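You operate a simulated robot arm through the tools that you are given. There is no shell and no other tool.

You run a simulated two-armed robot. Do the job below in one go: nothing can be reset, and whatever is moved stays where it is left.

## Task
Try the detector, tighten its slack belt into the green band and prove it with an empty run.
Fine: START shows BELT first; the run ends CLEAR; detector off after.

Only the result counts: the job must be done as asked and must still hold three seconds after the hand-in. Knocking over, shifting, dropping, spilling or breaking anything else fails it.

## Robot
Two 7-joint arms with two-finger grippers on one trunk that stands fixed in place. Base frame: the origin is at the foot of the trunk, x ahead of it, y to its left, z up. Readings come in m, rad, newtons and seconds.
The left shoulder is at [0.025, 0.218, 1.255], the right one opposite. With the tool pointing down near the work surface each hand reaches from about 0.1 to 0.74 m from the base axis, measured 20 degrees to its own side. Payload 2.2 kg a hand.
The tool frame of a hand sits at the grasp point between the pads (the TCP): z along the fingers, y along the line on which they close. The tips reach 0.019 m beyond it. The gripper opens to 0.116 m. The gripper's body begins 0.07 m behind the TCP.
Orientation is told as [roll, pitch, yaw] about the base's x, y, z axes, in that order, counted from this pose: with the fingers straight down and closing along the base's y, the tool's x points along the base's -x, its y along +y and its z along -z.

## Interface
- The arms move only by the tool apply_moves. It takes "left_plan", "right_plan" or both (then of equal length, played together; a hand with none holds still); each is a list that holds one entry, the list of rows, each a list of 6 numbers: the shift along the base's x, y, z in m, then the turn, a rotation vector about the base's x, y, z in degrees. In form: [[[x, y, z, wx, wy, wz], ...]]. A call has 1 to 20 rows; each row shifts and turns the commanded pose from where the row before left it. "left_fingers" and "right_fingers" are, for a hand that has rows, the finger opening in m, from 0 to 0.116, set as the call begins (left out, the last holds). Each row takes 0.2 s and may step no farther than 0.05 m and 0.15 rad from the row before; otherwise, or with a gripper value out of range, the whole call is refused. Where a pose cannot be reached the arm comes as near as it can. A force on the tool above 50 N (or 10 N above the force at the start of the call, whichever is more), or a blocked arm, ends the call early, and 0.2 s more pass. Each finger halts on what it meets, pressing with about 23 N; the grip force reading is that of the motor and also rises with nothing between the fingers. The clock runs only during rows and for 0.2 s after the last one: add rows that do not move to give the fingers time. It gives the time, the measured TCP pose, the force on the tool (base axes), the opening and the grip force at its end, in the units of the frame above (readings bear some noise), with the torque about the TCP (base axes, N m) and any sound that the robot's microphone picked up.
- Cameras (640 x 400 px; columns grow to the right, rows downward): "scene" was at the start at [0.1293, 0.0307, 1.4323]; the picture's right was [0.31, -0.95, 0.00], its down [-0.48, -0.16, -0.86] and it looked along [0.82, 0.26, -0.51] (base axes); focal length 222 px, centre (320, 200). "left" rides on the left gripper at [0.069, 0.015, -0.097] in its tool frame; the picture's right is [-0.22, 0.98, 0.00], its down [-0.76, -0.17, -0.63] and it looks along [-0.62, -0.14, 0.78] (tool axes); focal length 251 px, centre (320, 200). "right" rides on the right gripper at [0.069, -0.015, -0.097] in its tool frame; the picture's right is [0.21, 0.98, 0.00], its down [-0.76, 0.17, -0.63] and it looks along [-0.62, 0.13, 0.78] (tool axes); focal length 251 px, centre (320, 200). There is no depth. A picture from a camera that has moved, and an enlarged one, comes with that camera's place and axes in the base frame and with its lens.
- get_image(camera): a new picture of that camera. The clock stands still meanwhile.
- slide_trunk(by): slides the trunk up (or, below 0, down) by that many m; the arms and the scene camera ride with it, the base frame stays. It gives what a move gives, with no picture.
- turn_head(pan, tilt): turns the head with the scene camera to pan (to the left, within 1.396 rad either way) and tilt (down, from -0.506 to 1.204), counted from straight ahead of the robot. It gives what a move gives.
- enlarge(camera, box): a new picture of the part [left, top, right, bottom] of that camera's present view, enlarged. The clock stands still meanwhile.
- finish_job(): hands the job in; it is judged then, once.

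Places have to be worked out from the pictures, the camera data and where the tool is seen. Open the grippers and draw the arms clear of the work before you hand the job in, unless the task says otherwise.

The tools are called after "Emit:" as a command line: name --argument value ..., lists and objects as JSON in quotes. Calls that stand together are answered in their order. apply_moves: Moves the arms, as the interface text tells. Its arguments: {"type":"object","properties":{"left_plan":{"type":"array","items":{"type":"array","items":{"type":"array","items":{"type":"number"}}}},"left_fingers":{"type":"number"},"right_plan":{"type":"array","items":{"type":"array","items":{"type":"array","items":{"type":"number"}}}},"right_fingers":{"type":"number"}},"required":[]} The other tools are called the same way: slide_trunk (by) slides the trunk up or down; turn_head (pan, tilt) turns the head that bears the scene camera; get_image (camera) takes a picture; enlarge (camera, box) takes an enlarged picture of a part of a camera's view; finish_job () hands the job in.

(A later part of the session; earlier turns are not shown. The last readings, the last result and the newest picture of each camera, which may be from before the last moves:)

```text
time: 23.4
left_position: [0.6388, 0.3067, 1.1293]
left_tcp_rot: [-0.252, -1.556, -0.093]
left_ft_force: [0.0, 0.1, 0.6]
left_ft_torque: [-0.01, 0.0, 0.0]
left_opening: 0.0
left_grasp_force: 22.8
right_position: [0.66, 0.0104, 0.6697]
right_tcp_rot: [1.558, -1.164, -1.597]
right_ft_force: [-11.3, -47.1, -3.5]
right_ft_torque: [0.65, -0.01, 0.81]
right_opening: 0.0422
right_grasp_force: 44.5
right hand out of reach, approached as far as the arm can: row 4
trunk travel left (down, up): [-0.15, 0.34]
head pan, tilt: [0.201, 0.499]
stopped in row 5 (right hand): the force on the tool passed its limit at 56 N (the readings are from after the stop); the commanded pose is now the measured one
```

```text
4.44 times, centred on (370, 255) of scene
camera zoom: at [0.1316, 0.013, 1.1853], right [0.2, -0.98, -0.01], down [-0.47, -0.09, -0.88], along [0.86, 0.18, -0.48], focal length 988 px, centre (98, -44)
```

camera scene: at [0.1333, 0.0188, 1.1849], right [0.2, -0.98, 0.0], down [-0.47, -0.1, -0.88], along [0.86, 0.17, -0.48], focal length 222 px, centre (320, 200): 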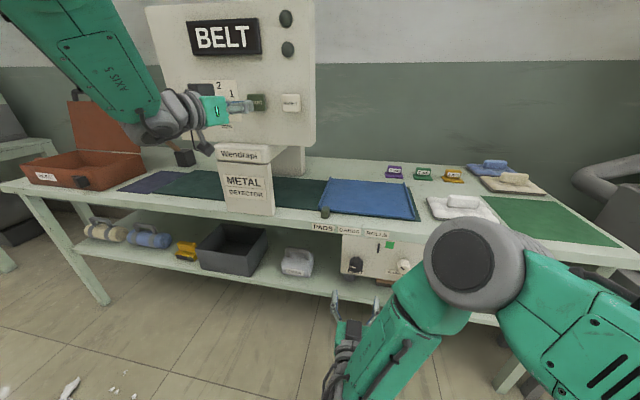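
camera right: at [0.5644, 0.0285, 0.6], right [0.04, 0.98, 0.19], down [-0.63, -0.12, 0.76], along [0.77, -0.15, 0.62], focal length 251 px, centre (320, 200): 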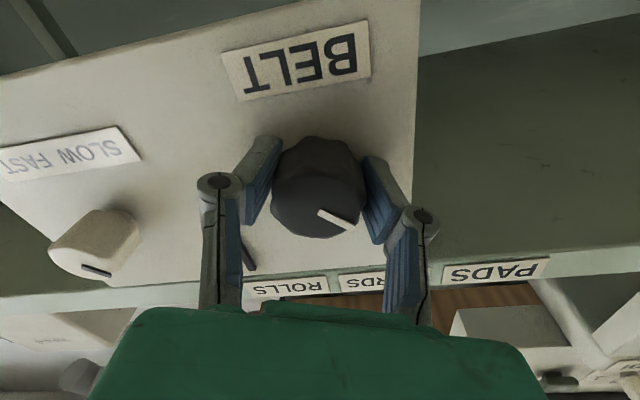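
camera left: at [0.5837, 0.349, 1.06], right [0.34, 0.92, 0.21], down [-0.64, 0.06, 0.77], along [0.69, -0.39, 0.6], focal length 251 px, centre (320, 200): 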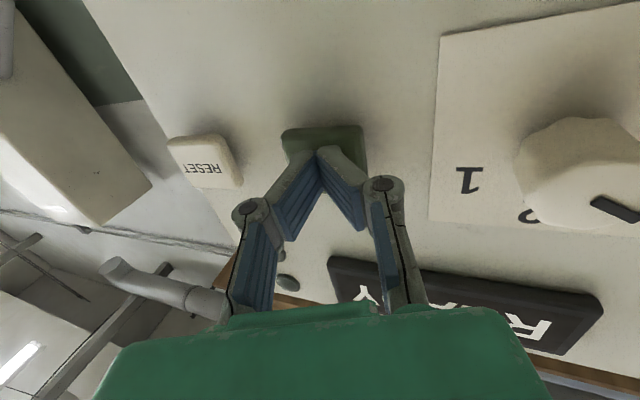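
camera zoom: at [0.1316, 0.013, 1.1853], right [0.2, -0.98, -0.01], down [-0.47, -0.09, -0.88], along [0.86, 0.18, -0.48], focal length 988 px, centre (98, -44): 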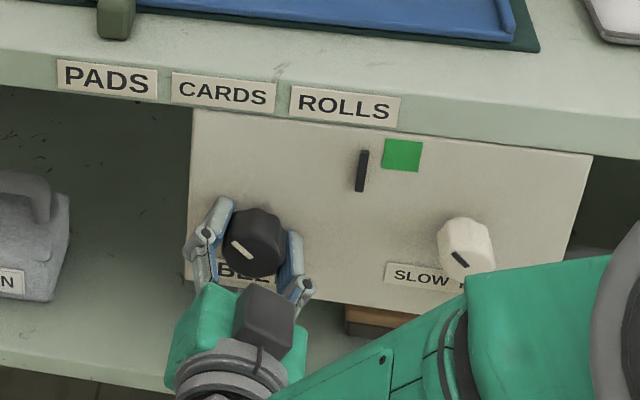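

The needle moved about a third of the way toward the green band, so clockwise is right, but the arm hit a reach limit and loaded sideways. I'll release, back off the knob and wind the wrist back counter-clockwise for a fresh grip.

Emit:
apply_moves --right_plan '[[[0, 0, 0, 0, 0, 0], [0, 0, 0, 0, 0, 0], [-0.02, 0, 0, 0, 0, 0], [-0.03, 0, 0, 0, 0, 0], [0, 0, 0, 0, 0, 0]]]' --right_fingers 0.08

Emit:
apply_moves --right_plan '[[[0, 0, 0, -8, 0, 0], [0, 0, 0, -8, 0, 0], [0, 0, 0, -8, 0, 0], [0, 0, 0, -8, 0, 0], [0, 0, 0, -8, 0, 0], [0, 0, 0, -8, 0, 0], [0, 0, 0, -8, 0, 0], [0, 0, 0, -8, 0, 0], [0, 0, 0, -8, 0, 0], [0, 0, 0, -8, 0, 0], [0, 0, 0, -8, 0, 0], [0, 0, 0, 0, 0, 0]]]'

Emit:
get_image --camera "right"

Emit:
get_image --camera "scene"

Emit:
enlarge --camera "scene" --box '[300, 210, 440, 300]'

```text
time: 24.6
left_position: [0.6398, 0.3103, 1.1269]
left_tcp_rot: [-0.503, -1.557, 0.157]
left_ft_force: [-0.9, -0.8, 0.1]
left_ft_torque: [-0.02, 0.04, 0.02]
left_opening: 0.0002
left_grasp_force: 23.4
right_position: [0.6083, 0.0217, 0.6701]
right_tcp_rot: [1.558, -1.165, -1.58]
right_ft_force: [0.6, -0.1, 1.1]
right_ft_torque: [-0.02, 0.04, -0.01]
right_opening: 0.0802
right_grasp_force: 0.0
trunk travel left (down, up): [-0.15, 0.34]
head pan, tilt: [0.201, 0.499]
```

```text
time: 27.2
left_position: [0.6399, 0.308, 1.1273]
left_tcp_rot: [-0.345, -1.555, 0.0]
left_ft_force: [-1.1, 0.0, 0.2]
left_ft_torque: [0.0, 0.0, -0.01]
left_opening: 0.0001
left_grasp_force: 22.7
right_position: [0.6085, 0.019, 0.6708]
right_tcp_rot: [-1.59, -0.442, 1.576]
right_ft_force: [0.0, 0.0, 0.1]
right_ft_torque: [0.01, 0.0, -0.03]
right_opening: 0.0802
right_grasp_force: 0.0
trunk travel left (down, up): [-0.15, 0.34]
head pan, tilt: [0.201, 0.499]
```

```text
taken
camera right: at [0.5127, -0.0482, 0.6531], right [0.02, 0.22, -0.97], down [-0.63, 0.76, 0.16], along [0.77, 0.61, 0.15], focal length 251 px, centre (320, 200)
```

right: 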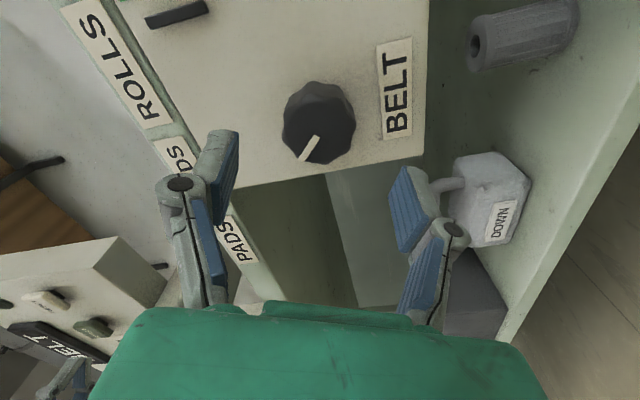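

```text
taken
camera scene: at [0.1327, 0.02, 1.185], right [0.2, -0.98, 0.0], down [-0.47, -0.1, -0.88], along [0.86, 0.17, -0.48], focal length 222 px, centre (320, 200)
```

scene: 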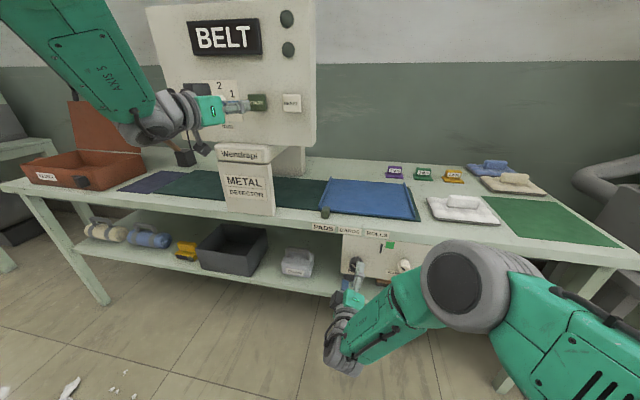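

```text
4.44 times, centred on (370, 255) of scene
camera zoom: at [0.1327, 0.02, 1.185], right [0.2, -0.98, 0.0], down [-0.47, -0.1, -0.88], along [0.86, 0.17, -0.48], focal length 988 px, centre (98, -44)
```

zoom: 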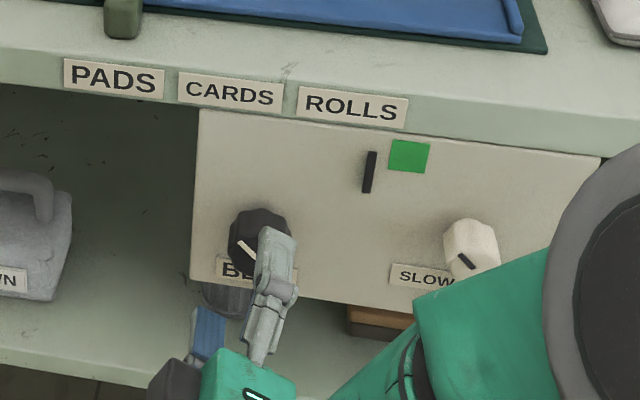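

The needle has moved from 31 to about 20 px short of the green edge, and the wrist is now wound back ~65°. I'll re-centre on the knob, advance and grip.

Emit:
apply_moves --right_plan '[[[0, -0.009, -0.001, 0, 0, 0], [0.02, 0, 0, 0, 0, 0], [0.015, 0, 0, 0, 0, 0], [0.015, 0, 0, 0, 0, 0], [0, 0, 0, 0, 0, 0]]]'

Emit:
get_image --camera "right"

```text
time: 28.4
left_position: [0.6388, 0.3081, 1.1285]
left_tcp_rot: [-0.341, -1.555, -0.003]
left_ft_force: [0.0, -0.4, -0.6]
left_ft_torque: [0.02, 0.03, 0.04]
left_opening: 0.0
left_grasp_force: 23.3
right_position: [0.6574, 0.0094, 0.6682]
right_tcp_rot: [-1.59, -0.444, 1.578]
right_ft_force: [0.9, -0.6, -0.4]
right_ft_torque: [0.01, 0.03, 0.01]
right_opening: 0.0799
right_grasp_force: 0.0
trunk travel left (down, up): [-0.15, 0.34]
head pan, tilt: [0.201, 0.499]
```

```text
taken
camera right: at [0.5627, -0.0572, 0.6514], right [0.02, 0.22, -0.97], down [-0.63, 0.76, 0.16], along [0.77, 0.61, 0.16], focal length 251 px, centre (320, 200)
```

right: 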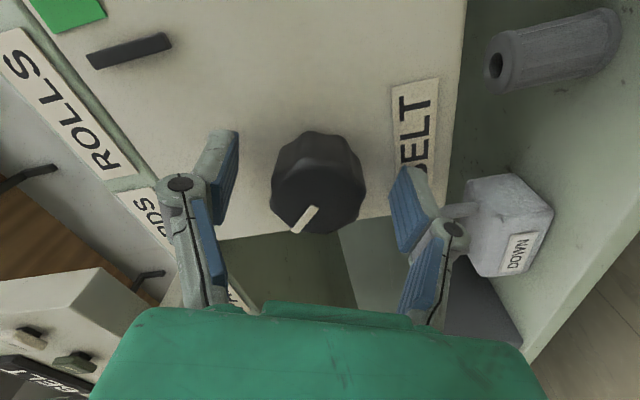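

Centred again. I'll close, then turn clockwise in 6° steps for 48° and check the gauge.

Emit:
apply_moves --right_plan '[[[0, 0, 0, 0, 0, 0], [0, 0, 0, 0, 0, 0], [0, 0, 0, 0, 0, 0], [0, 0, 0, 6, 0, 0], [0, 0, 0, 6, 0, 0], [0, 0, 0, 6, 0, 0], [0, 0, 0, 6, 0, 0], [0, 0, 0, 6, 0, 0], [0, 0, 0, 6, 0, 0], [0, 0, 0, 6, 0, 0], [0, 0, 0, 6, 0, 0], [0, 0, 0, 0, 0, 0]]]' --right_fingers 0.02

Emit:
get_image --camera "right"

Emit:
enlarge --camera "scene" --box '[300, 210, 440, 300]'

```text
time: 31.0
left_position: [0.64, 0.3072, 1.1291]
left_tcp_rot: [-0.322, -1.556, -0.023]
left_ft_force: [0.4, 0.1, -0.4]
left_ft_torque: [-0.01, -0.01, 0.02]
left_opening: 0.0
left_grasp_force: 23.3
right_position: [0.658, 0.0102, 0.6714]
right_tcp_rot: [-1.608, -1.282, 1.591]
right_ft_force: [11.4, -3.5, 8.2]
right_ft_torque: [0.0, -0.63, 0.0]
right_opening: 0.0421
right_grasp_force: 45.1
trunk travel left (down, up): [-0.15, 0.34]
head pan, tilt: [0.201, 0.499]
```

```text
taken
camera right: at [0.5629, -0.0217, 0.6073], right [0.02, 0.88, -0.48], down [-0.63, 0.39, 0.67], along [0.77, 0.29, 0.56], focal length 251 px, centre (320, 200)
```

right: 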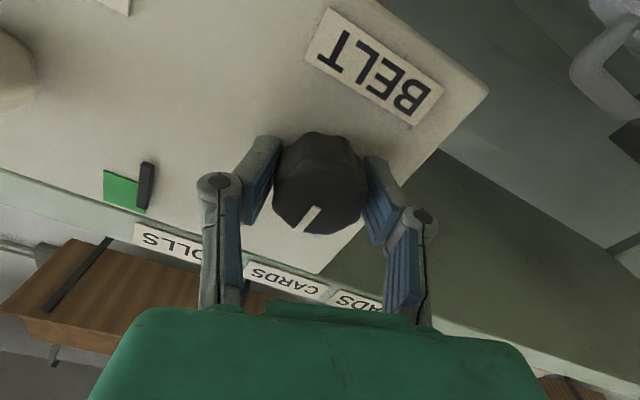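

```text
4.44 times, centred on (370, 255) of scene
camera zoom: at [0.1327, 0.0194, 1.1851], right [0.2, -0.98, 0.0], down [-0.47, -0.1, -0.88], along [0.86, 0.17, -0.48], focal length 988 px, centre (98, -44)
```

zoom: 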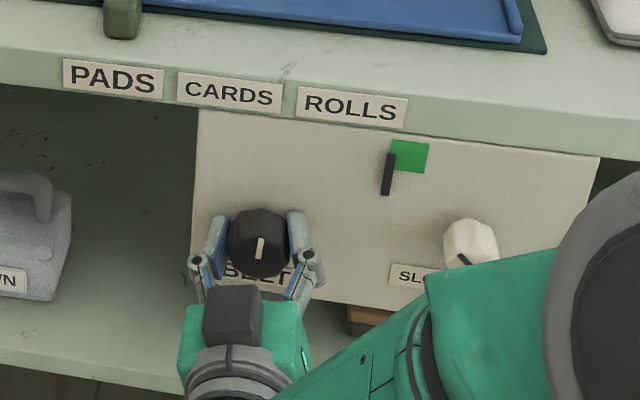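

The needle is now at the left edge of the green. I'll turn another 28° from here, staying inside the arm's range.

Emit:
apply_moves --right_plan '[[[0, 0, 0, 6, 0, 0], [0, 0, 0, 6, 0, 0], [0, 0, 0, 6, 0, 0], [0, 0, 0, 6, 0, 0], [0, 0, 0, 4, 0, 0], [0, 0, 0, 0, 0, 0]]]'

Emit:
enlarge --camera "scene" --box '[300, 210, 440, 300]'

```text
time: 32.4
left_position: [0.6392, 0.3075, 1.1285]
left_tcp_rot: [-0.314, -1.555, -0.031]
left_ft_force: [-1.1, -0.1, -0.3]
left_ft_torque: [0.04, 0.04, 0.0]
left_opening: 0.0004
left_grasp_force: 22.8
right_position: [0.658, 0.0106, 0.671]
right_tcp_rot: [1.58, -1.37, -1.601]
right_ft_force: [10.9, -4.8, 16.0]
right_ft_torque: [-0.02, -0.11, -0.09]
right_opening: 0.0423
right_grasp_force: 44.8
trunk travel left (down, up): [-0.15, 0.34]
head pan, tilt: [0.201, 0.499]
```

```text
4.44 times, centred on (370, 255) of scene
camera zoom: at [0.1316, 0.0187, 1.1853], right [0.2, -0.98, 0.0], down [-0.47, -0.1, -0.88], along [0.86, 0.17, -0.48], focal length 988 px, centre (98, -44)
```

zoom: 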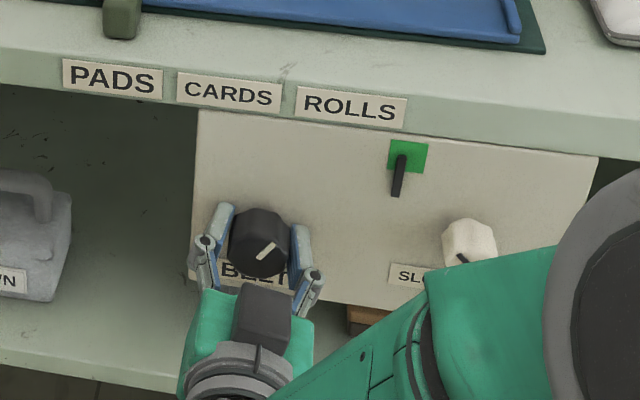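

The needle tip is inside the green, a little left of centre. I'll add 6° more for margin.

Emit:
apply_moves --right_plan '[[[0, 0, 0, 3, 0, 0], [0, 0, 0, 3, 0, 0], [0, 0, 0, 0, 0, 0]]]'

Emit:
enlarge --camera "scene" --box '[360, 225, 420, 265]'

```text
time: 33.2
left_position: [0.6389, 0.3081, 1.1275]
left_tcp_rot: [-0.328, -1.555, -0.016]
left_ft_force: [-0.4, 0.6, 0.7]
left_ft_torque: [0.0, 0.02, -0.01]
left_opening: 0.0002
left_grasp_force: 23.6
right_position: [0.6593, 0.01, 0.6703]
right_tcp_rot: [1.571, -1.268, -1.592]
right_ft_force: [14.5, -3.9, 16.1]
right_ft_torque: [-0.03, -0.54, -0.1]
right_opening: 0.0424
right_grasp_force: 45.0
trunk travel left (down, up): [-0.15, 0.34]
head pan, tilt: [0.201, 0.499]
```

```text
10.00 times, centred on (390, 245) of scene
camera zoom: at [0.1317, 0.0189, 1.1853], right [0.2, -0.98, 0.0], down [-0.47, -0.1, -0.88], along [0.86, 0.17, -0.48], focal length 2223 px, centre (-380, -250)
```

zoom: 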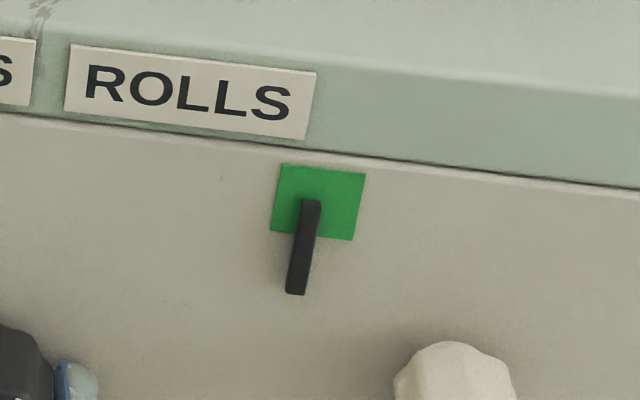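

The needle is essentially centred in the green band. I'll open the right hand, back away from the knob and check that the needle stays.

Emit:
apply_moves --right_plan '[[[0, 0, 0, 0, 0, 0], [0, 0, 0, 0, 0, 0], [-0.02, 0, 0, 0, 0, 0], [-0.03, 0, 0, 0, 0, 0], [-0.04, 0, 0, 0, 0, 0], [-0.04, 0, 0, 0, 0, 0], [0, 0, 0, 0, 0, 0]]]' --right_fingers 0.08

Emit:
get_image --camera "scene"

Emit:
enlarge --camera "scene" --box '[340, 225, 420, 280]'

Emit:
get_image --camera "right"

Emit:
get_image --camera "left"

```text
time: 34.8
left_position: [0.6388, 0.3075, 1.1275]
left_tcp_rot: [-0.34, -1.555, -0.007]
left_ft_force: [0.0, 0.3, -0.4]
left_ft_torque: [0.0, 0.02, -0.02]
left_opening: 0.0002
left_grasp_force: 23.1
right_position: [0.5286, 0.0103, 0.6705]
right_tcp_rot: [1.563, -1.266, -1.583]
right_ft_force: [0.5, 0.0, 0.0]
right_ft_torque: [0.05, 0.03, -0.01]
right_opening: 0.0802
right_grasp_force: 0.0
trunk travel left (down, up): [-0.15, 0.34]
head pan, tilt: [0.201, 0.499]
```

```text
taken
camera scene: at [0.1326, 0.02, 1.185], right [0.2, -0.98, 0.0], down [-0.47, -0.1, -0.88], along [0.86, 0.17, -0.48], focal length 222 px, centre (320, 200)
```

scene: 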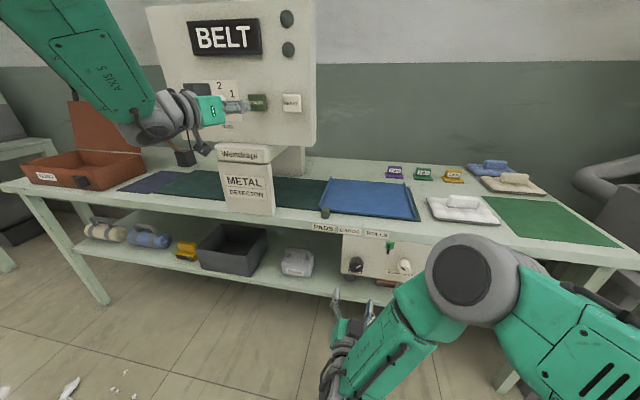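

```text
7.27 times, centred on (380, 252) of scene
camera zoom: at [0.1326, 0.02, 1.185], right [0.2, -0.98, 0.0], down [-0.47, -0.1, -0.88], along [0.86, 0.17, -0.48], focal length 1617 px, centre (-116, -182)
```

zoom: 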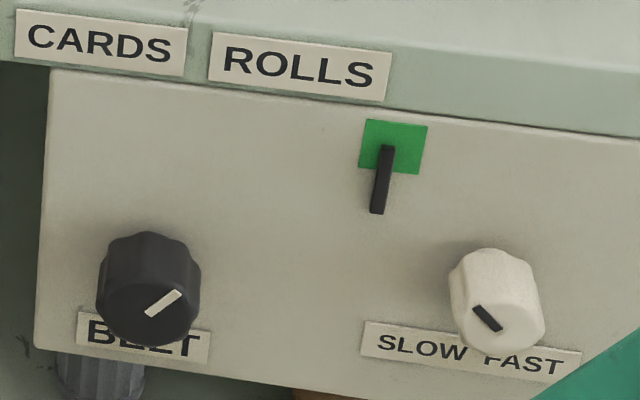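

```text
taken
camera right: at [0.4327, 0.0193, 0.5995], right [0.02, 1.0, 0.09], down [-0.63, -0.06, 0.77], along [0.77, -0.07, 0.63], focal length 251 px, centre (320, 200)
```

right: 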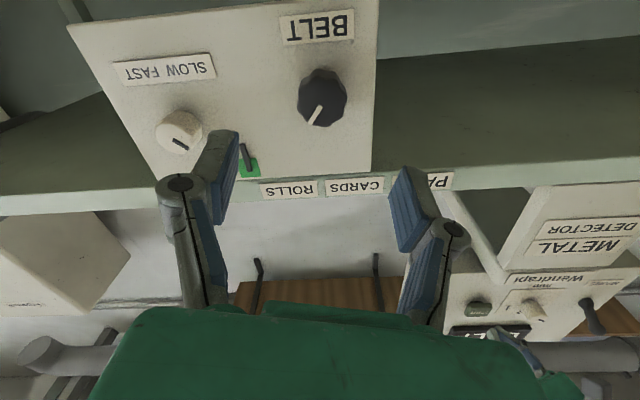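

```text
taken
camera left: at [0.5515, 0.3548, 1.0601], right [0.33, 0.92, 0.21], down [-0.64, 0.06, 0.77], along [0.69, -0.39, 0.61], focal length 251 px, centre (320, 200)
```

left: 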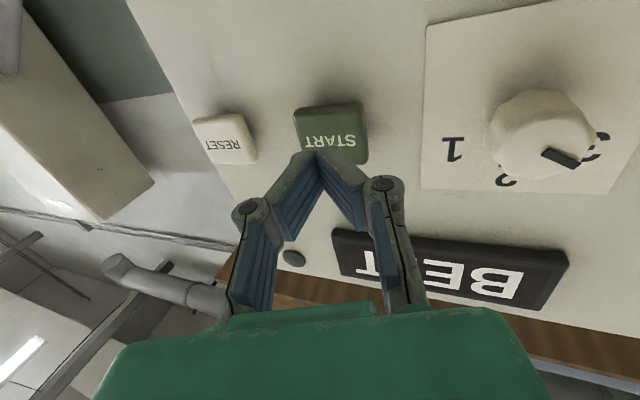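

The needle holds in the green. RESET sits at about (0.692, 0.203, 1.133), so I'll slide the left hand across to it with a bit more yaw, staying clear of the panel.

Emit:
apply_moves --left_plan '[[[-0.01, -0.024, 0.001, 0, 0, -3], [0, -0.024, 0.001, 0, 0, -3], [0, -0.024, 0.001, 0, 0, -3], [0, -0.023, 0.001, 0, 0, -3], [0, 0, 0, 0, 0, 0]]]'

Emit:
get_image --camera "left"

Emit:
get_image --camera "scene"

```text
time: 36.0
left_position: [0.6278, 0.2129, 1.1312]
left_tcp_rot: [-0.355, -1.555, -0.201]
left_ft_force: [-0.4, 0.2, 0.4]
left_ft_torque: [0.0, 0.02, -0.01]
left_opening: 0.0001
left_grasp_force: 23.3
right_position: [0.5291, 0.0109, 0.6709]
right_tcp_rot: [1.564, -1.267, -1.583]
right_ft_force: [-0.3, 0.0, 0.2]
right_ft_torque: [0.04, 0.05, 0.01]
right_opening: 0.08
right_grasp_force: 0.1
trunk travel left (down, up): [-0.15, 0.34]
head pan, tilt: [0.201, 0.499]
```

```text
taken
camera left: at [0.5528, 0.2768, 1.0647], right [0.52, 0.83, 0.21], down [-0.61, 0.19, 0.77], along [0.6, -0.53, 0.61], focal length 251 px, centre (320, 200)
```

left: 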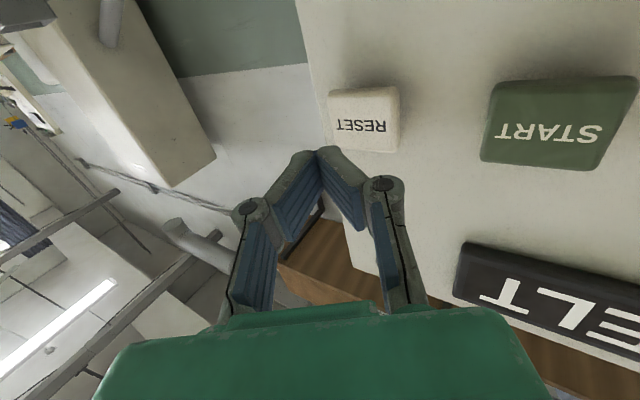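

```text
taken
camera scene: at [0.1324, 0.0196, 1.1851], right [0.2, -0.98, 0.0], down [-0.47, -0.1, -0.88], along [0.86, 0.17, -0.48], focal length 222 px, centre (320, 200)
```

scene: 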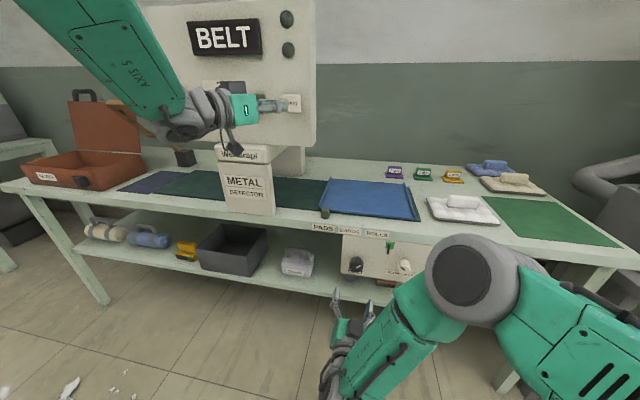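

RESET's centre computes to about (0.692, 0.206, 1.128), directly ahead of the tip. I'll advance and press gently.

Emit:
apply_moves --left_plan '[[[0.02, 0.001, -0.001, 0, 0, 0], [0.02, 0.001, -0.001, 0, 0, 0], [0.005, 0, 0, 0, 0, 0], [0.003, 0, 0, 0, 0, 0], [0.003, 0, 0, 0, 0, 0], [0.003, 0, 0, 0, 0, 0], [0.003, 0, 0, 0, 0, 0]]]'

Emit:
get_image --camera "scene"

Emit:
get_image --camera "left"

```text
time: 37.6
left_position: [0.6817, 0.2152, 1.1299]
left_tcp_rot: [-0.3, -1.554, -0.256]
left_ft_force: [-36.9, 1.6, -8.6]
left_ft_torque: [-0.01, 0.12, -0.03]
left_opening: 0.0
left_grasp_force: 23.0
right_position: [0.5262, 0.011, 0.672]
right_tcp_rot: [1.575, -1.269, -1.595]
right_ft_force: [0.0, 0.0, 0.0]
right_ft_torque: [0.01, -0.01, -0.02]
right_opening: 0.0801
right_grasp_force: 0.1
trunk travel left (down, up): [-0.15, 0.34]
head pan, tilt: [0.201, 0.499]
heard: click
```

```text
taken
camera scene: at [0.1255, 0.0214, 1.1856], right [0.2, -0.98, 0.0], down [-0.47, -0.1, -0.88], along [0.86, 0.17, -0.48], focal length 222 px, centre (320, 200)
```

scene: 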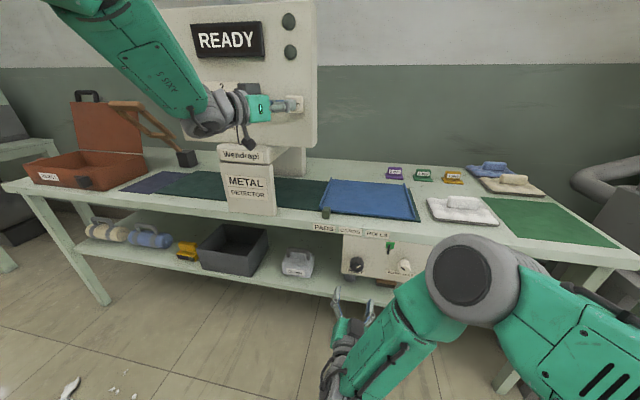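

```text
taken
camera left: at [0.6056, 0.2791, 1.0629], right [0.52, 0.83, 0.21], down [-0.61, 0.19, 0.77], along [0.59, -0.53, 0.61], focal length 251 px, centre (320, 200)
```

left: 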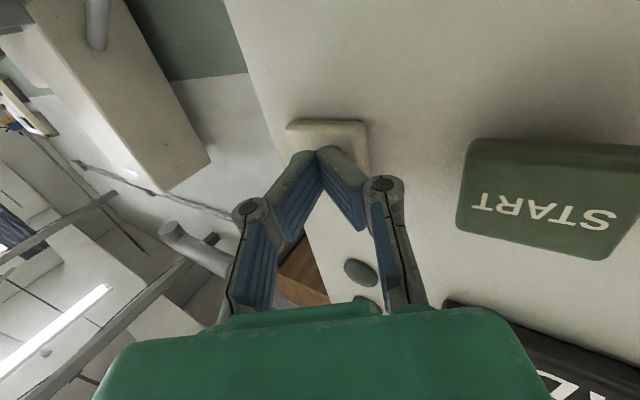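

READY is back after RESET. I'll back off, return to in front of START and press it for the empty run.

Emit:
apply_moves --left_plan '[[[-0.02, 0, 0, 0, 0, 0], [-0.023, 0, 0, 0, 0, 0], [0, 0.022, 0, 0, 0, 3], [0, 0.022, 0, 0, 0, 3], [0, 0.022, -0.001, 0, 0, 3], [0, 0.021, -0.001, 0, 0, 3], [0, 0, 0, 0, 0, 0]]]'

Emit:
get_image --camera "left"

Emit:
enlarge --camera "scene" --box '[340, 225, 420, 280]'

```text
time: 39.2
left_position: [0.6433, 0.3013, 1.1283]
left_tcp_rot: [-0.326, -1.554, -0.021]
left_ft_force: [0.0, -0.7, 0.5]
left_ft_torque: [0.02, 0.01, 0.01]
left_opening: 0.0002
left_grasp_force: 22.7
right_position: [0.5282, 0.0099, 0.6698]
right_tcp_rot: [1.564, -1.268, -1.584]
right_ft_force: [0.2, 0.0, -0.2]
right_ft_torque: [0.0, 0.03, 0.0]
right_opening: 0.0799
right_grasp_force: 0.2
trunk travel left (down, up): [-0.15, 0.34]
head pan, tilt: [0.201, 0.499]
```

```text
taken
camera left: at [0.5549, 0.3489, 1.0607], right [0.33, 0.92, 0.21], down [-0.64, 0.06, 0.77], along [0.69, -0.39, 0.61], focal length 251 px, centre (320, 200)
```

left: 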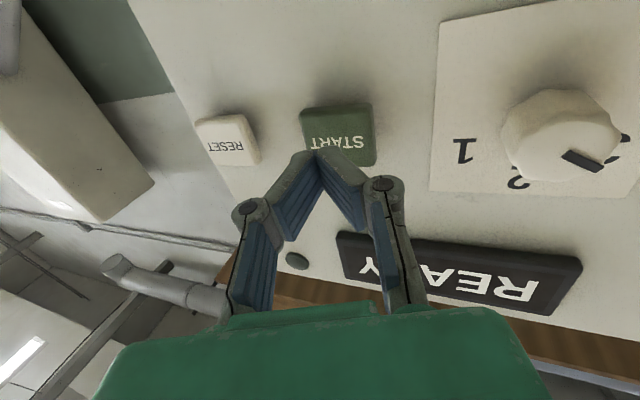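

```text
7.27 times, centred on (380, 252) of scene
camera zoom: at [0.1325, 0.0202, 1.185], right [0.2, -0.98, 0.0], down [-0.47, -0.1, -0.88], along [0.86, 0.17, -0.48], focal length 1617 px, centre (-116, -182)
```

zoom: 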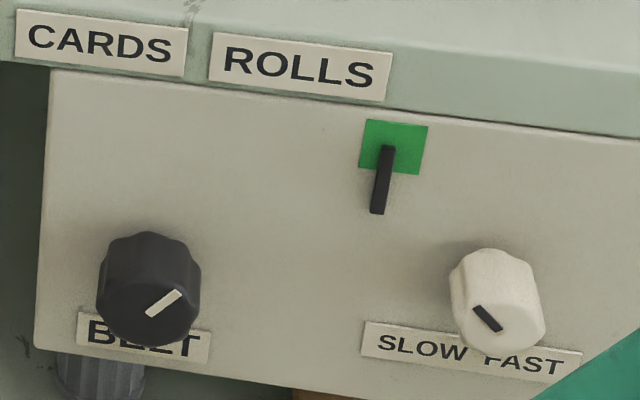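

The fingers are lined up with START, the display is READY and the needle is in the green. I'll press START, then release.

Emit:
apply_moves --left_plan '[[[0.015, 0, 0, 0, 0, 0], [0.013, 0, 0, 0, 0, 0], [0.003, 0, 0, 0, 0, 0], [0.003, 0, 0, 0, 0, 0], [0.003, 0, 0, 0, 0, 0], [0.003, 0, 0, 0, 0, 0]]]'

Emit:
get_image --camera "scene"

```text
time: 40.6
left_position: [0.68, 0.3012, 1.1287]
left_tcp_rot: [-0.314, -1.556, -0.033]
left_ft_force: [-23.0, -0.4, -4.3]
left_ft_torque: [-0.02, 0.03, 0.01]
left_opening: 0.0
left_grasp_force: 23.1
right_position: [0.5266, 0.0112, 0.6704]
right_tcp_rot: [1.573, -1.267, -1.592]
right_ft_force: [0.7, -0.1, 0.4]
right_ft_torque: [0.0, 0.0, 0.02]
right_opening: 0.0798
right_grasp_force: 0.1
trunk travel left (down, up): [-0.15, 0.34]
head pan, tilt: [0.201, 0.499]
heard: click
```

```text
taken
camera scene: at [0.1281, 0.0202, 1.1855], right [0.2, -0.98, 0.0], down [-0.47, -0.1, -0.88], along [0.86, 0.17, -0.48], focal length 222 px, centre (320, 200)
```

scene: 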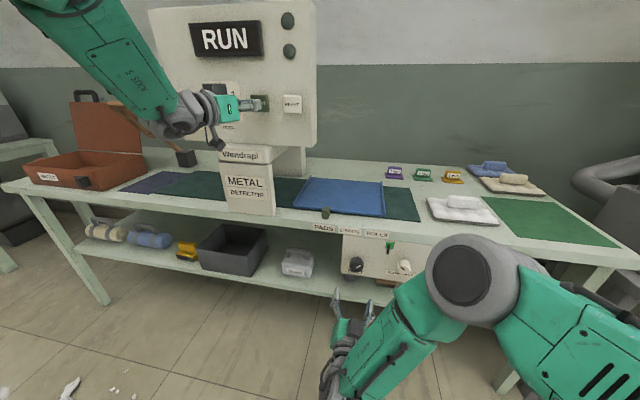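

The display reads RUN and the empty tray is travelling in on the belt. I'll draw the left hand back off START and wait, watching the run.

Emit:
apply_moves --left_plan '[[[-0.02, 0, 0, 0, 0, 0], [-0.02, 0, 0, 0, 0, 0], [0, 0, 0, 0, 0, 0], [0, 0, 0, 0, 0, 0], [0, 0, 0, 0, 0, 0]]]'

Emit:
get_image --camera "scene"

```text
time: 41.8
left_position: [0.6436, 0.3013, 1.1277]
left_tcp_rot: [-0.352, -1.555, 0.006]
left_ft_force: [-0.2, 0.2, 0.4]
left_ft_torque: [0.0, 0.03, 0.03]
left_opening: 0.0
left_grasp_force: 23.2
right_position: [0.529, 0.0104, 0.67]
right_tcp_rot: [1.564, -1.267, -1.581]
right_ft_force: [1.3, -0.6, 0.1]
right_ft_torque: [0.06, -0.02, 0.0]
right_opening: 0.08
right_grasp_force: 0.1
trunk travel left (down, up): [-0.15, 0.34]
head pan, tilt: [0.201, 0.499]
```

```text
taken
camera scene: at [0.1326, 0.0202, 1.185], right [0.2, -0.98, 0.0], down [-0.47, -0.1, -0.88], along [0.86, 0.17, -0.48], focal length 222 px, centre (320, 200)
```

scene: 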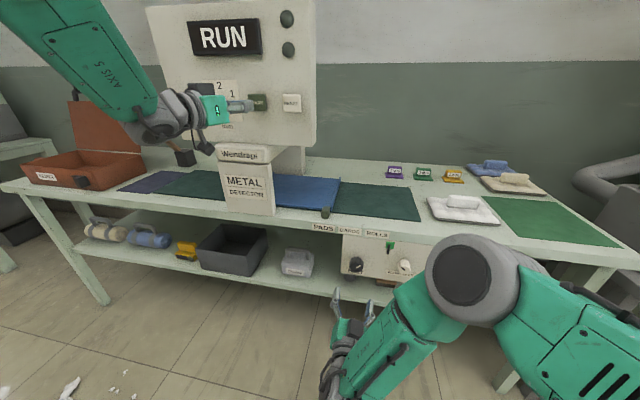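

The tray is passing through the tunnel with RUN still showing. I'll hold still and keep waiting.

Emit:
apply_moves --left_plan '[[[0, 0, 0, 0, 0, 0], [0, 0, 0, 0, 0, 0], [0, 0, 0, 0, 0, 0], [0, 0, 0, 0, 0, 0], [0, 0, 0, 0, 0, 0], [0, 0, 0, 0, 0, 0], [0, 0, 0, 0, 0, 0], [0, 0, 0, 0, 0, 0]]]'

Emit:
get_image --camera "scene"

```text
time: 43.6
left_position: [0.6435, 0.3018, 1.1281]
left_tcp_rot: [-0.345, -1.556, -0.001]
left_ft_force: [-0.5, 0.4, -0.3]
left_ft_torque: [0.01, 0.0, -0.02]
left_opening: 0.0002
left_grasp_force: 22.4
right_position: [0.529, 0.0117, 0.6698]
right_tcp_rot: [1.565, -1.266, -1.583]
right_ft_force: [0.2, 0.5, -0.6]
right_ft_torque: [-0.02, 0.0, 0.02]
right_opening: 0.0804
right_grasp_force: 0.0
trunk travel left (down, up): [-0.15, 0.34]
head pan, tilt: [0.201, 0.499]
```

```text
taken
camera scene: at [0.1324, 0.0201, 1.1851], right [0.2, -0.98, 0.0], down [-0.47, -0.1, -0.88], along [0.86, 0.17, -0.48], focal length 222 px, centre (320, 200)
```

scene: 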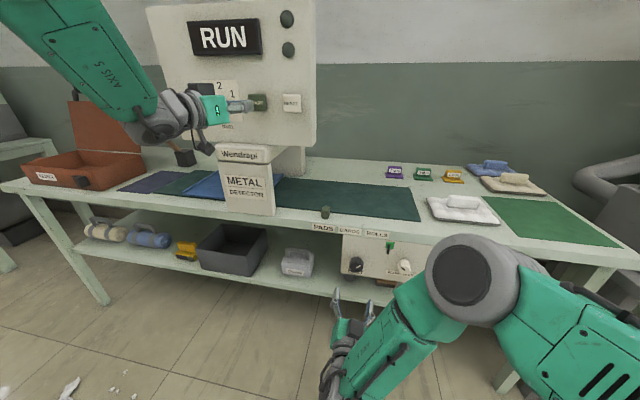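

The tray is emerging on the outfeed side. I'll keep waiting for the verdict.

Emit:
apply_moves --left_plan '[[[0, 0, 0, 0, 0, 0], [0, 0, 0, 0, 0, 0], [0, 0, 0, 0, 0, 0], [0, 0, 0, 0, 0, 0], [0, 0, 0, 0, 0, 0], [0, 0, 0, 0, 0, 0], [0, 0, 0, 0, 0, 0], [0, 0, 0, 0, 0, 0]]]'

Emit:
get_image --camera "scene"

```text
time: 45.4
left_position: [0.6439, 0.3025, 1.1281]
left_tcp_rot: [-0.341, -1.554, -0.002]
left_ft_force: [-0.3, -0.9, 0.5]
left_ft_torque: [0.0, 0.03, 0.04]
left_opening: 0.0
left_grasp_force: 23.1
right_position: [0.5283, 0.0107, 0.6689]
right_tcp_rot: [1.563, -1.268, -1.584]
right_ft_force: [-0.7, 0.3, 0.1]
right_ft_torque: [0.02, 0.02, 0.01]
right_opening: 0.0802
right_grasp_force: 0.0
trunk travel left (down, up): [-0.15, 0.34]
head pan, tilt: [0.201, 0.499]
```

```text
taken
camera scene: at [0.1324, 0.0201, 1.1851], right [0.2, -0.98, 0.0], down [-0.47, -0.1, -0.88], along [0.86, 0.17, -0.48], focal length 222 px, centre (320, 200)
```

scene: 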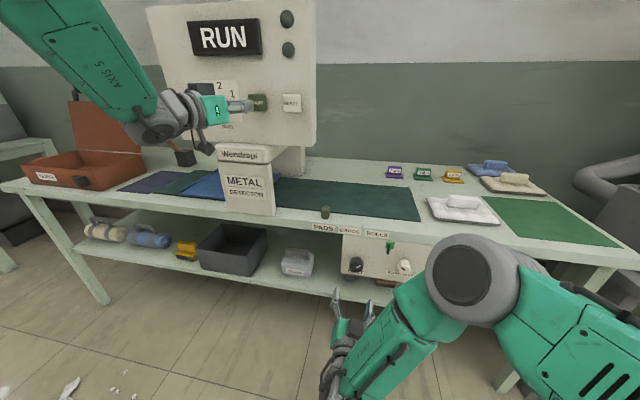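

The tray looks the same as in the last picture; I'll wait some more and zoom in on it.

Emit:
enlarge --camera "scene" --box '[100, 130, 300, 230]'

Emit:
apply_moves --left_plan '[[[0, 0, 0, 0, 0, 0], [0, 0, 0, 0, 0, 0], [0, 0, 0, 0, 0, 0], [0, 0, 0, 0, 0, 0], [0, 0, 0, 0, 0, 0], [0, 0, 0, 0, 0, 0]]]'

Emit:
enlarge --camera "scene" --box '[100, 130, 300, 230]'

Emit:
enlarge --camera "scene" --box '[120, 0, 330, 160]'

```text
3.20 times, centred on (200, 180) of scene
camera zoom: at [0.1324, 0.0201, 1.1851], right [0.2, -0.98, 0.0], down [-0.47, -0.1, -0.88], along [0.86, 0.17, -0.48], focal length 712 px, centre (704, 264)
```

zoom: 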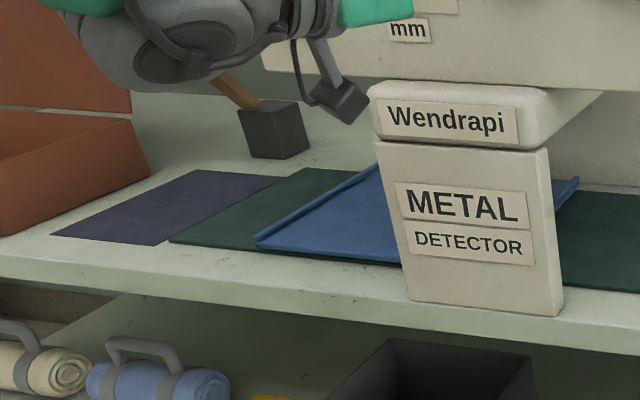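

```text
time: 46.8
left_position: [0.6438, 0.3019, 1.1285]
left_tcp_rot: [-0.343, -1.555, -0.003]
left_ft_force: [0.7, -0.1, 0.2]
left_ft_torque: [-0.01, -0.02, -0.02]
left_opening: 0.0001
left_grasp_force: 23.1
right_position: [0.5285, 0.0103, 0.669]
right_tcp_rot: [1.565, -1.268, -1.584]
right_ft_force: [0.4, 0.5, -0.6]
right_ft_torque: [0.03, 0.03, 0.06]
right_opening: 0.08
right_grasp_force: 0.1
trunk travel left (down, up): [-0.15, 0.34]
head pan, tilt: [0.201, 0.499]
```

```text
3.20 times, centred on (200, 180) of scene
camera zoom: at [0.1324, 0.0201, 1.1851], right [0.2, -0.98, 0.0], down [-0.47, -0.1, -0.88], along [0.86, 0.17, -0.48], focal length 712 px, centre (704, 264)
```

zoom: 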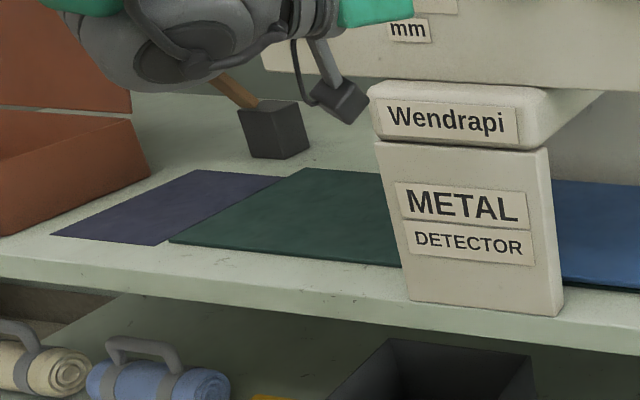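

```text
2.50 times, centred on (225, 80) of scene
camera zoom: at [0.1324, 0.0201, 1.1851], right [0.2, -0.98, 0.0], down [-0.47, -0.1, -0.88], along [0.86, 0.17, -0.48], focal length 556 px, centre (558, 500)
```

zoom: 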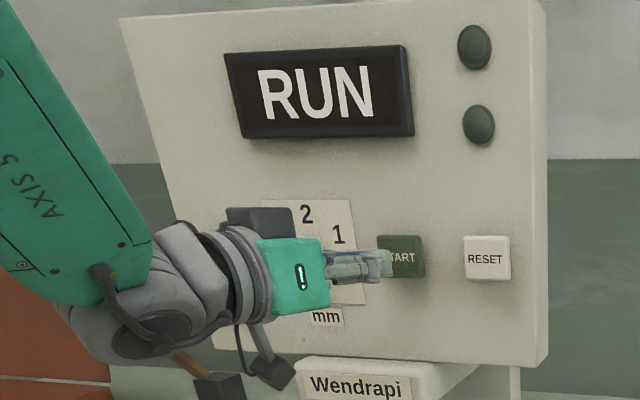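

The tray has gone through and is returning to the infeed side; still RUN. I'll wait for it to complete.

Emit:
apply_moves --left_plan '[[[0, 0, 0, 0, 0, 0], [0, 0, 0, 0, 0, 0], [0, 0, 0, 0, 0, 0], [0, 0, 0, 0, 0, 0], [0, 0, 0, 0, 0, 0], [0, 0, 0, 0, 0, 0], [0, 0, 0, 0, 0, 0], [0, 0, 0, 0, 0, 0], [0, 0, 0, 0, 0, 0], [0, 0, 0, 0, 0, 0]]]'

Emit:
get_image --camera "scene"

```text
time: 49.0
left_position: [0.6438, 0.3013, 1.1284]
left_tcp_rot: [-0.344, -1.554, -0.002]
left_ft_force: [-1.0, -0.3, 0.4]
left_ft_torque: [0.01, -0.02, -0.03]
left_opening: 0.0
left_grasp_force: 23.3
right_position: [0.5282, 0.0108, 0.6694]
right_tcp_rot: [1.564, -1.267, -1.583]
right_ft_force: [0.3, 1.3, -0.1]
right_ft_torque: [-0.03, 0.01, 0.0]
right_opening: 0.0802
right_grasp_force: 0.0
trunk travel left (down, up): [-0.15, 0.34]
head pan, tilt: [0.201, 0.499]
```

```text
taken
camera scene: at [0.1324, 0.0201, 1.1851], right [0.2, -0.98, 0.0], down [-0.47, -0.1, -0.88], along [0.86, 0.17, -0.48], focal length 222 px, centre (320, 200)
```

scene: 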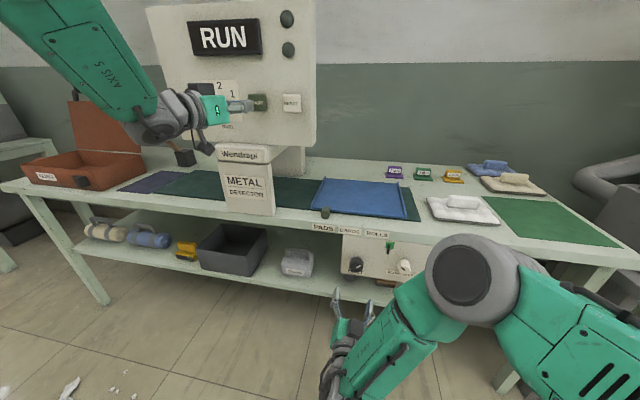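

The tray is almost back at its start and RUN still shows; a bit more waiting.

Emit:
apply_moves --left_plan '[[[0, 0, 0, 0, 0, 0], [0, 0, 0, 0, 0, 0], [0, 0, 0, 0, 0, 0], [0, 0, 0, 0, 0, 0], [0, 0, 0, 0, 0, 0]]]'

Emit:
get_image --camera "scene"

```text
time: 50.2
left_position: [0.6438, 0.3016, 1.1287]
left_tcp_rot: [-0.344, -1.555, -0.003]
left_ft_force: [-0.8, -0.1, 0.3]
left_ft_torque: [-0.03, 0.03, -0.02]
left_opening: 0.0001
left_grasp_force: 22.7
right_position: [0.5281, 0.0116, 0.6695]
right_tcp_rot: [1.565, -1.267, -1.584]
right_ft_force: [0.0, -0.2, 0.5]
right_ft_torque: [0.03, -0.01, 0.01]
right_opening: 0.0802
right_grasp_force: 0.0
trunk travel left (down, up): [-0.15, 0.34]
head pan, tilt: [0.201, 0.499]
```

```text
taken
camera scene: at [0.1324, 0.0201, 1.1851], right [0.2, -0.98, 0.0], down [-0.47, -0.1, -0.88], along [0.86, 0.17, -0.48], focal length 222 px, centre (320, 200)
```

scene: 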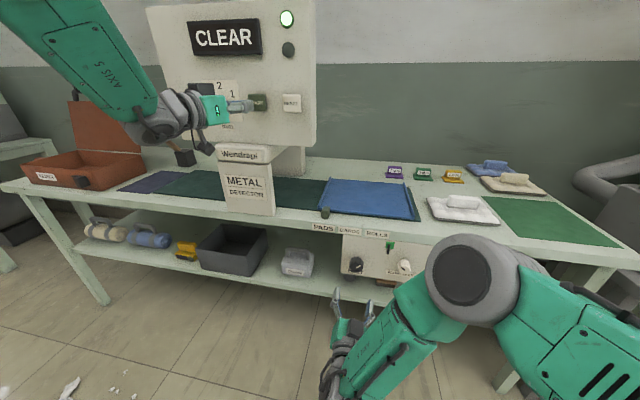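

The run ended CLEAR with the green lamp lit. Now I switch off: back the left hand out, and move it up and across to just above the raised MAINS lever.

Emit:
apply_moves --left_plan '[[[-0.035, 0, 0, 0, 0, 0], [-0.035, 0, 0, 0, 0, 0], [0, 0.034, 0.016, 0, 0, 3.4], [0, 0.034, 0.016, 0, 0, 3.4], [0, 0.034, 0.016, 0, 0, 3.4], [0, 0.034, 0.016, 0, 0, 3.4], [0, 0.034, 0.016, 0, 0, 3.4], [0, 0.034, 0.016, 0, 0, 3], [0, 0, 0, 0, 0, 0]]]'

Emit:
get_image --camera "scene"

Emit:
get_image --camera "left"

```text
time: 52.2
left_position: [0.575, 0.5044, 1.2232]
left_tcp_rot: [-0.285, -1.555, 0.29]
left_ft_force: [-1.0, -0.8, 0.9]
left_ft_torque: [0.0, -0.01, 0.01]
left_opening: 0.0
left_grasp_force: 23.4
right_position: [0.5278, 0.0108, 0.6692]
right_tcp_rot: [1.565, -1.267, -1.584]
right_ft_force: [-0.9, 0.1, 0.2]
right_ft_torque: [0.0, 0.01, -0.01]
right_opening: 0.0797
right_grasp_force: 0.0
trunk travel left (down, up): [-0.15, 0.34]
head pan, tilt: [0.201, 0.499]
```

```text
taken
camera scene: at [0.1321, 0.0213, 1.1851], right [0.2, -0.98, 0.0], down [-0.47, -0.1, -0.88], along [0.86, 0.17, -0.48], focal length 222 px, centre (320, 200)
```

scene: 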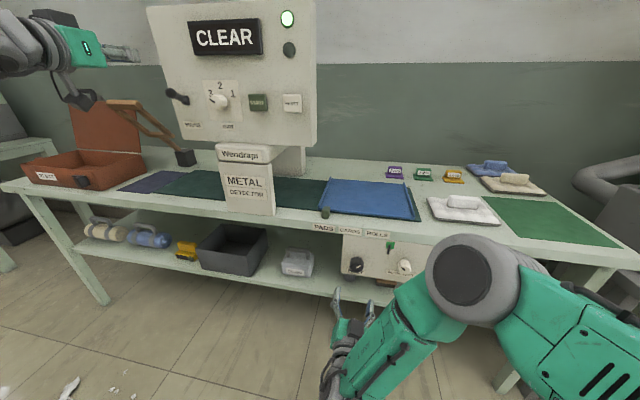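

```text
taken
camera left: at [0.4755, 0.5193, 1.1561], right [0.0, 0.98, 0.21], down [-0.62, -0.17, 0.77], along [0.78, -0.13, 0.61], focal length 251 px, centre (320, 200)
```

left: 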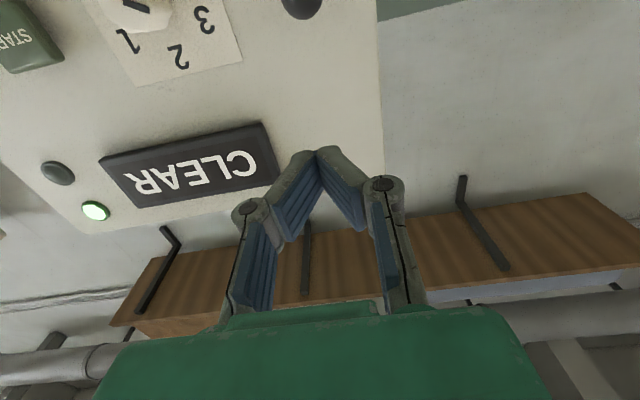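

The lever ball shows at about (0.66, 0.505, 1.155), below the fingertip line. I'll advance over it and press down step by step.

Emit:
apply_moves --left_plan '[[[0.03, 0.001, 0, 0, 0, 0], [0.03, 0, 0, 0, 0, 0], [0.023, 0, 0, 0, 0, 0], [0, 0, -0.015, 0, 0, 0], [0, 0, -0.015, 0, 0, 0], [0, 0, -0.01, 0, 0, 0], [0, 0, -0.01, 0, 0, 0], [0, 0, -0.01, 0, 0, 0], [0, 0, -0.01, 0, 0, 0], [0, 0, -0.008, 0, 0, 0], [0, 0, 0, 0, 0, 0]]]'

Emit:
get_image --camera "scene"

Emit:
enlarge --camera "scene" --box '[120, 0, 330, 160]'

```text
time: 54.6
left_position: [0.6574, 0.5051, 1.1457]
left_tcp_rot: [-0.322, -1.557, 0.325]
left_ft_force: [0.6, -0.4, -0.3]
left_ft_torque: [0.01, 0.0, -0.01]
left_opening: 0.0
left_grasp_force: 23.1
right_position: [0.5289, 0.0104, 0.6702]
right_tcp_rot: [1.565, -1.266, -1.585]
right_ft_force: [0.3, -0.1, 0.4]
right_ft_torque: [0.0, -0.01, 0.03]
right_opening: 0.0799
right_grasp_force: 0.1
trunk travel left (down, up): [-0.15, 0.34]
head pan, tilt: [0.201, 0.499]
```

```text
taken
camera scene: at [0.1324, 0.0211, 1.185], right [0.2, -0.98, 0.0], down [-0.47, -0.1, -0.88], along [0.86, 0.17, -0.48], focal length 222 px, centre (320, 200)
```

scene: 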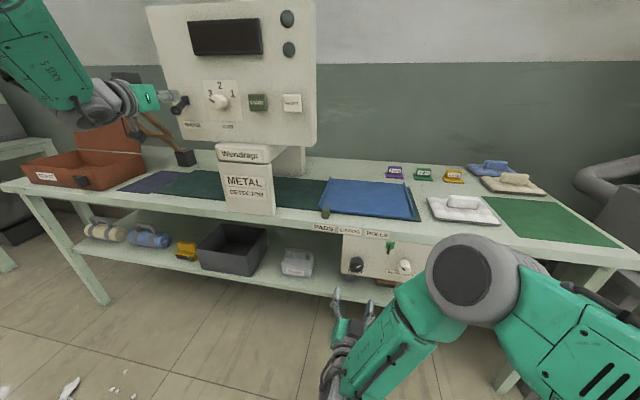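

```text
2.50 times, centred on (225, 80) of scene
camera zoom: at [0.1324, 0.0211, 1.185], right [0.2, -0.98, 0.0], down [-0.47, -0.1, -0.88], along [0.86, 0.17, -0.48], focal length 556 px, centre (558, 500)
```

zoom: 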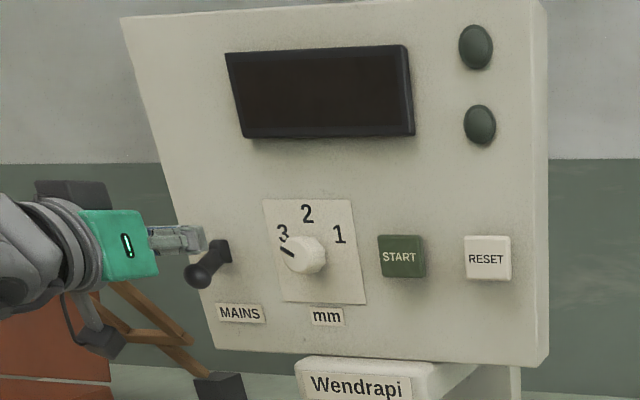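

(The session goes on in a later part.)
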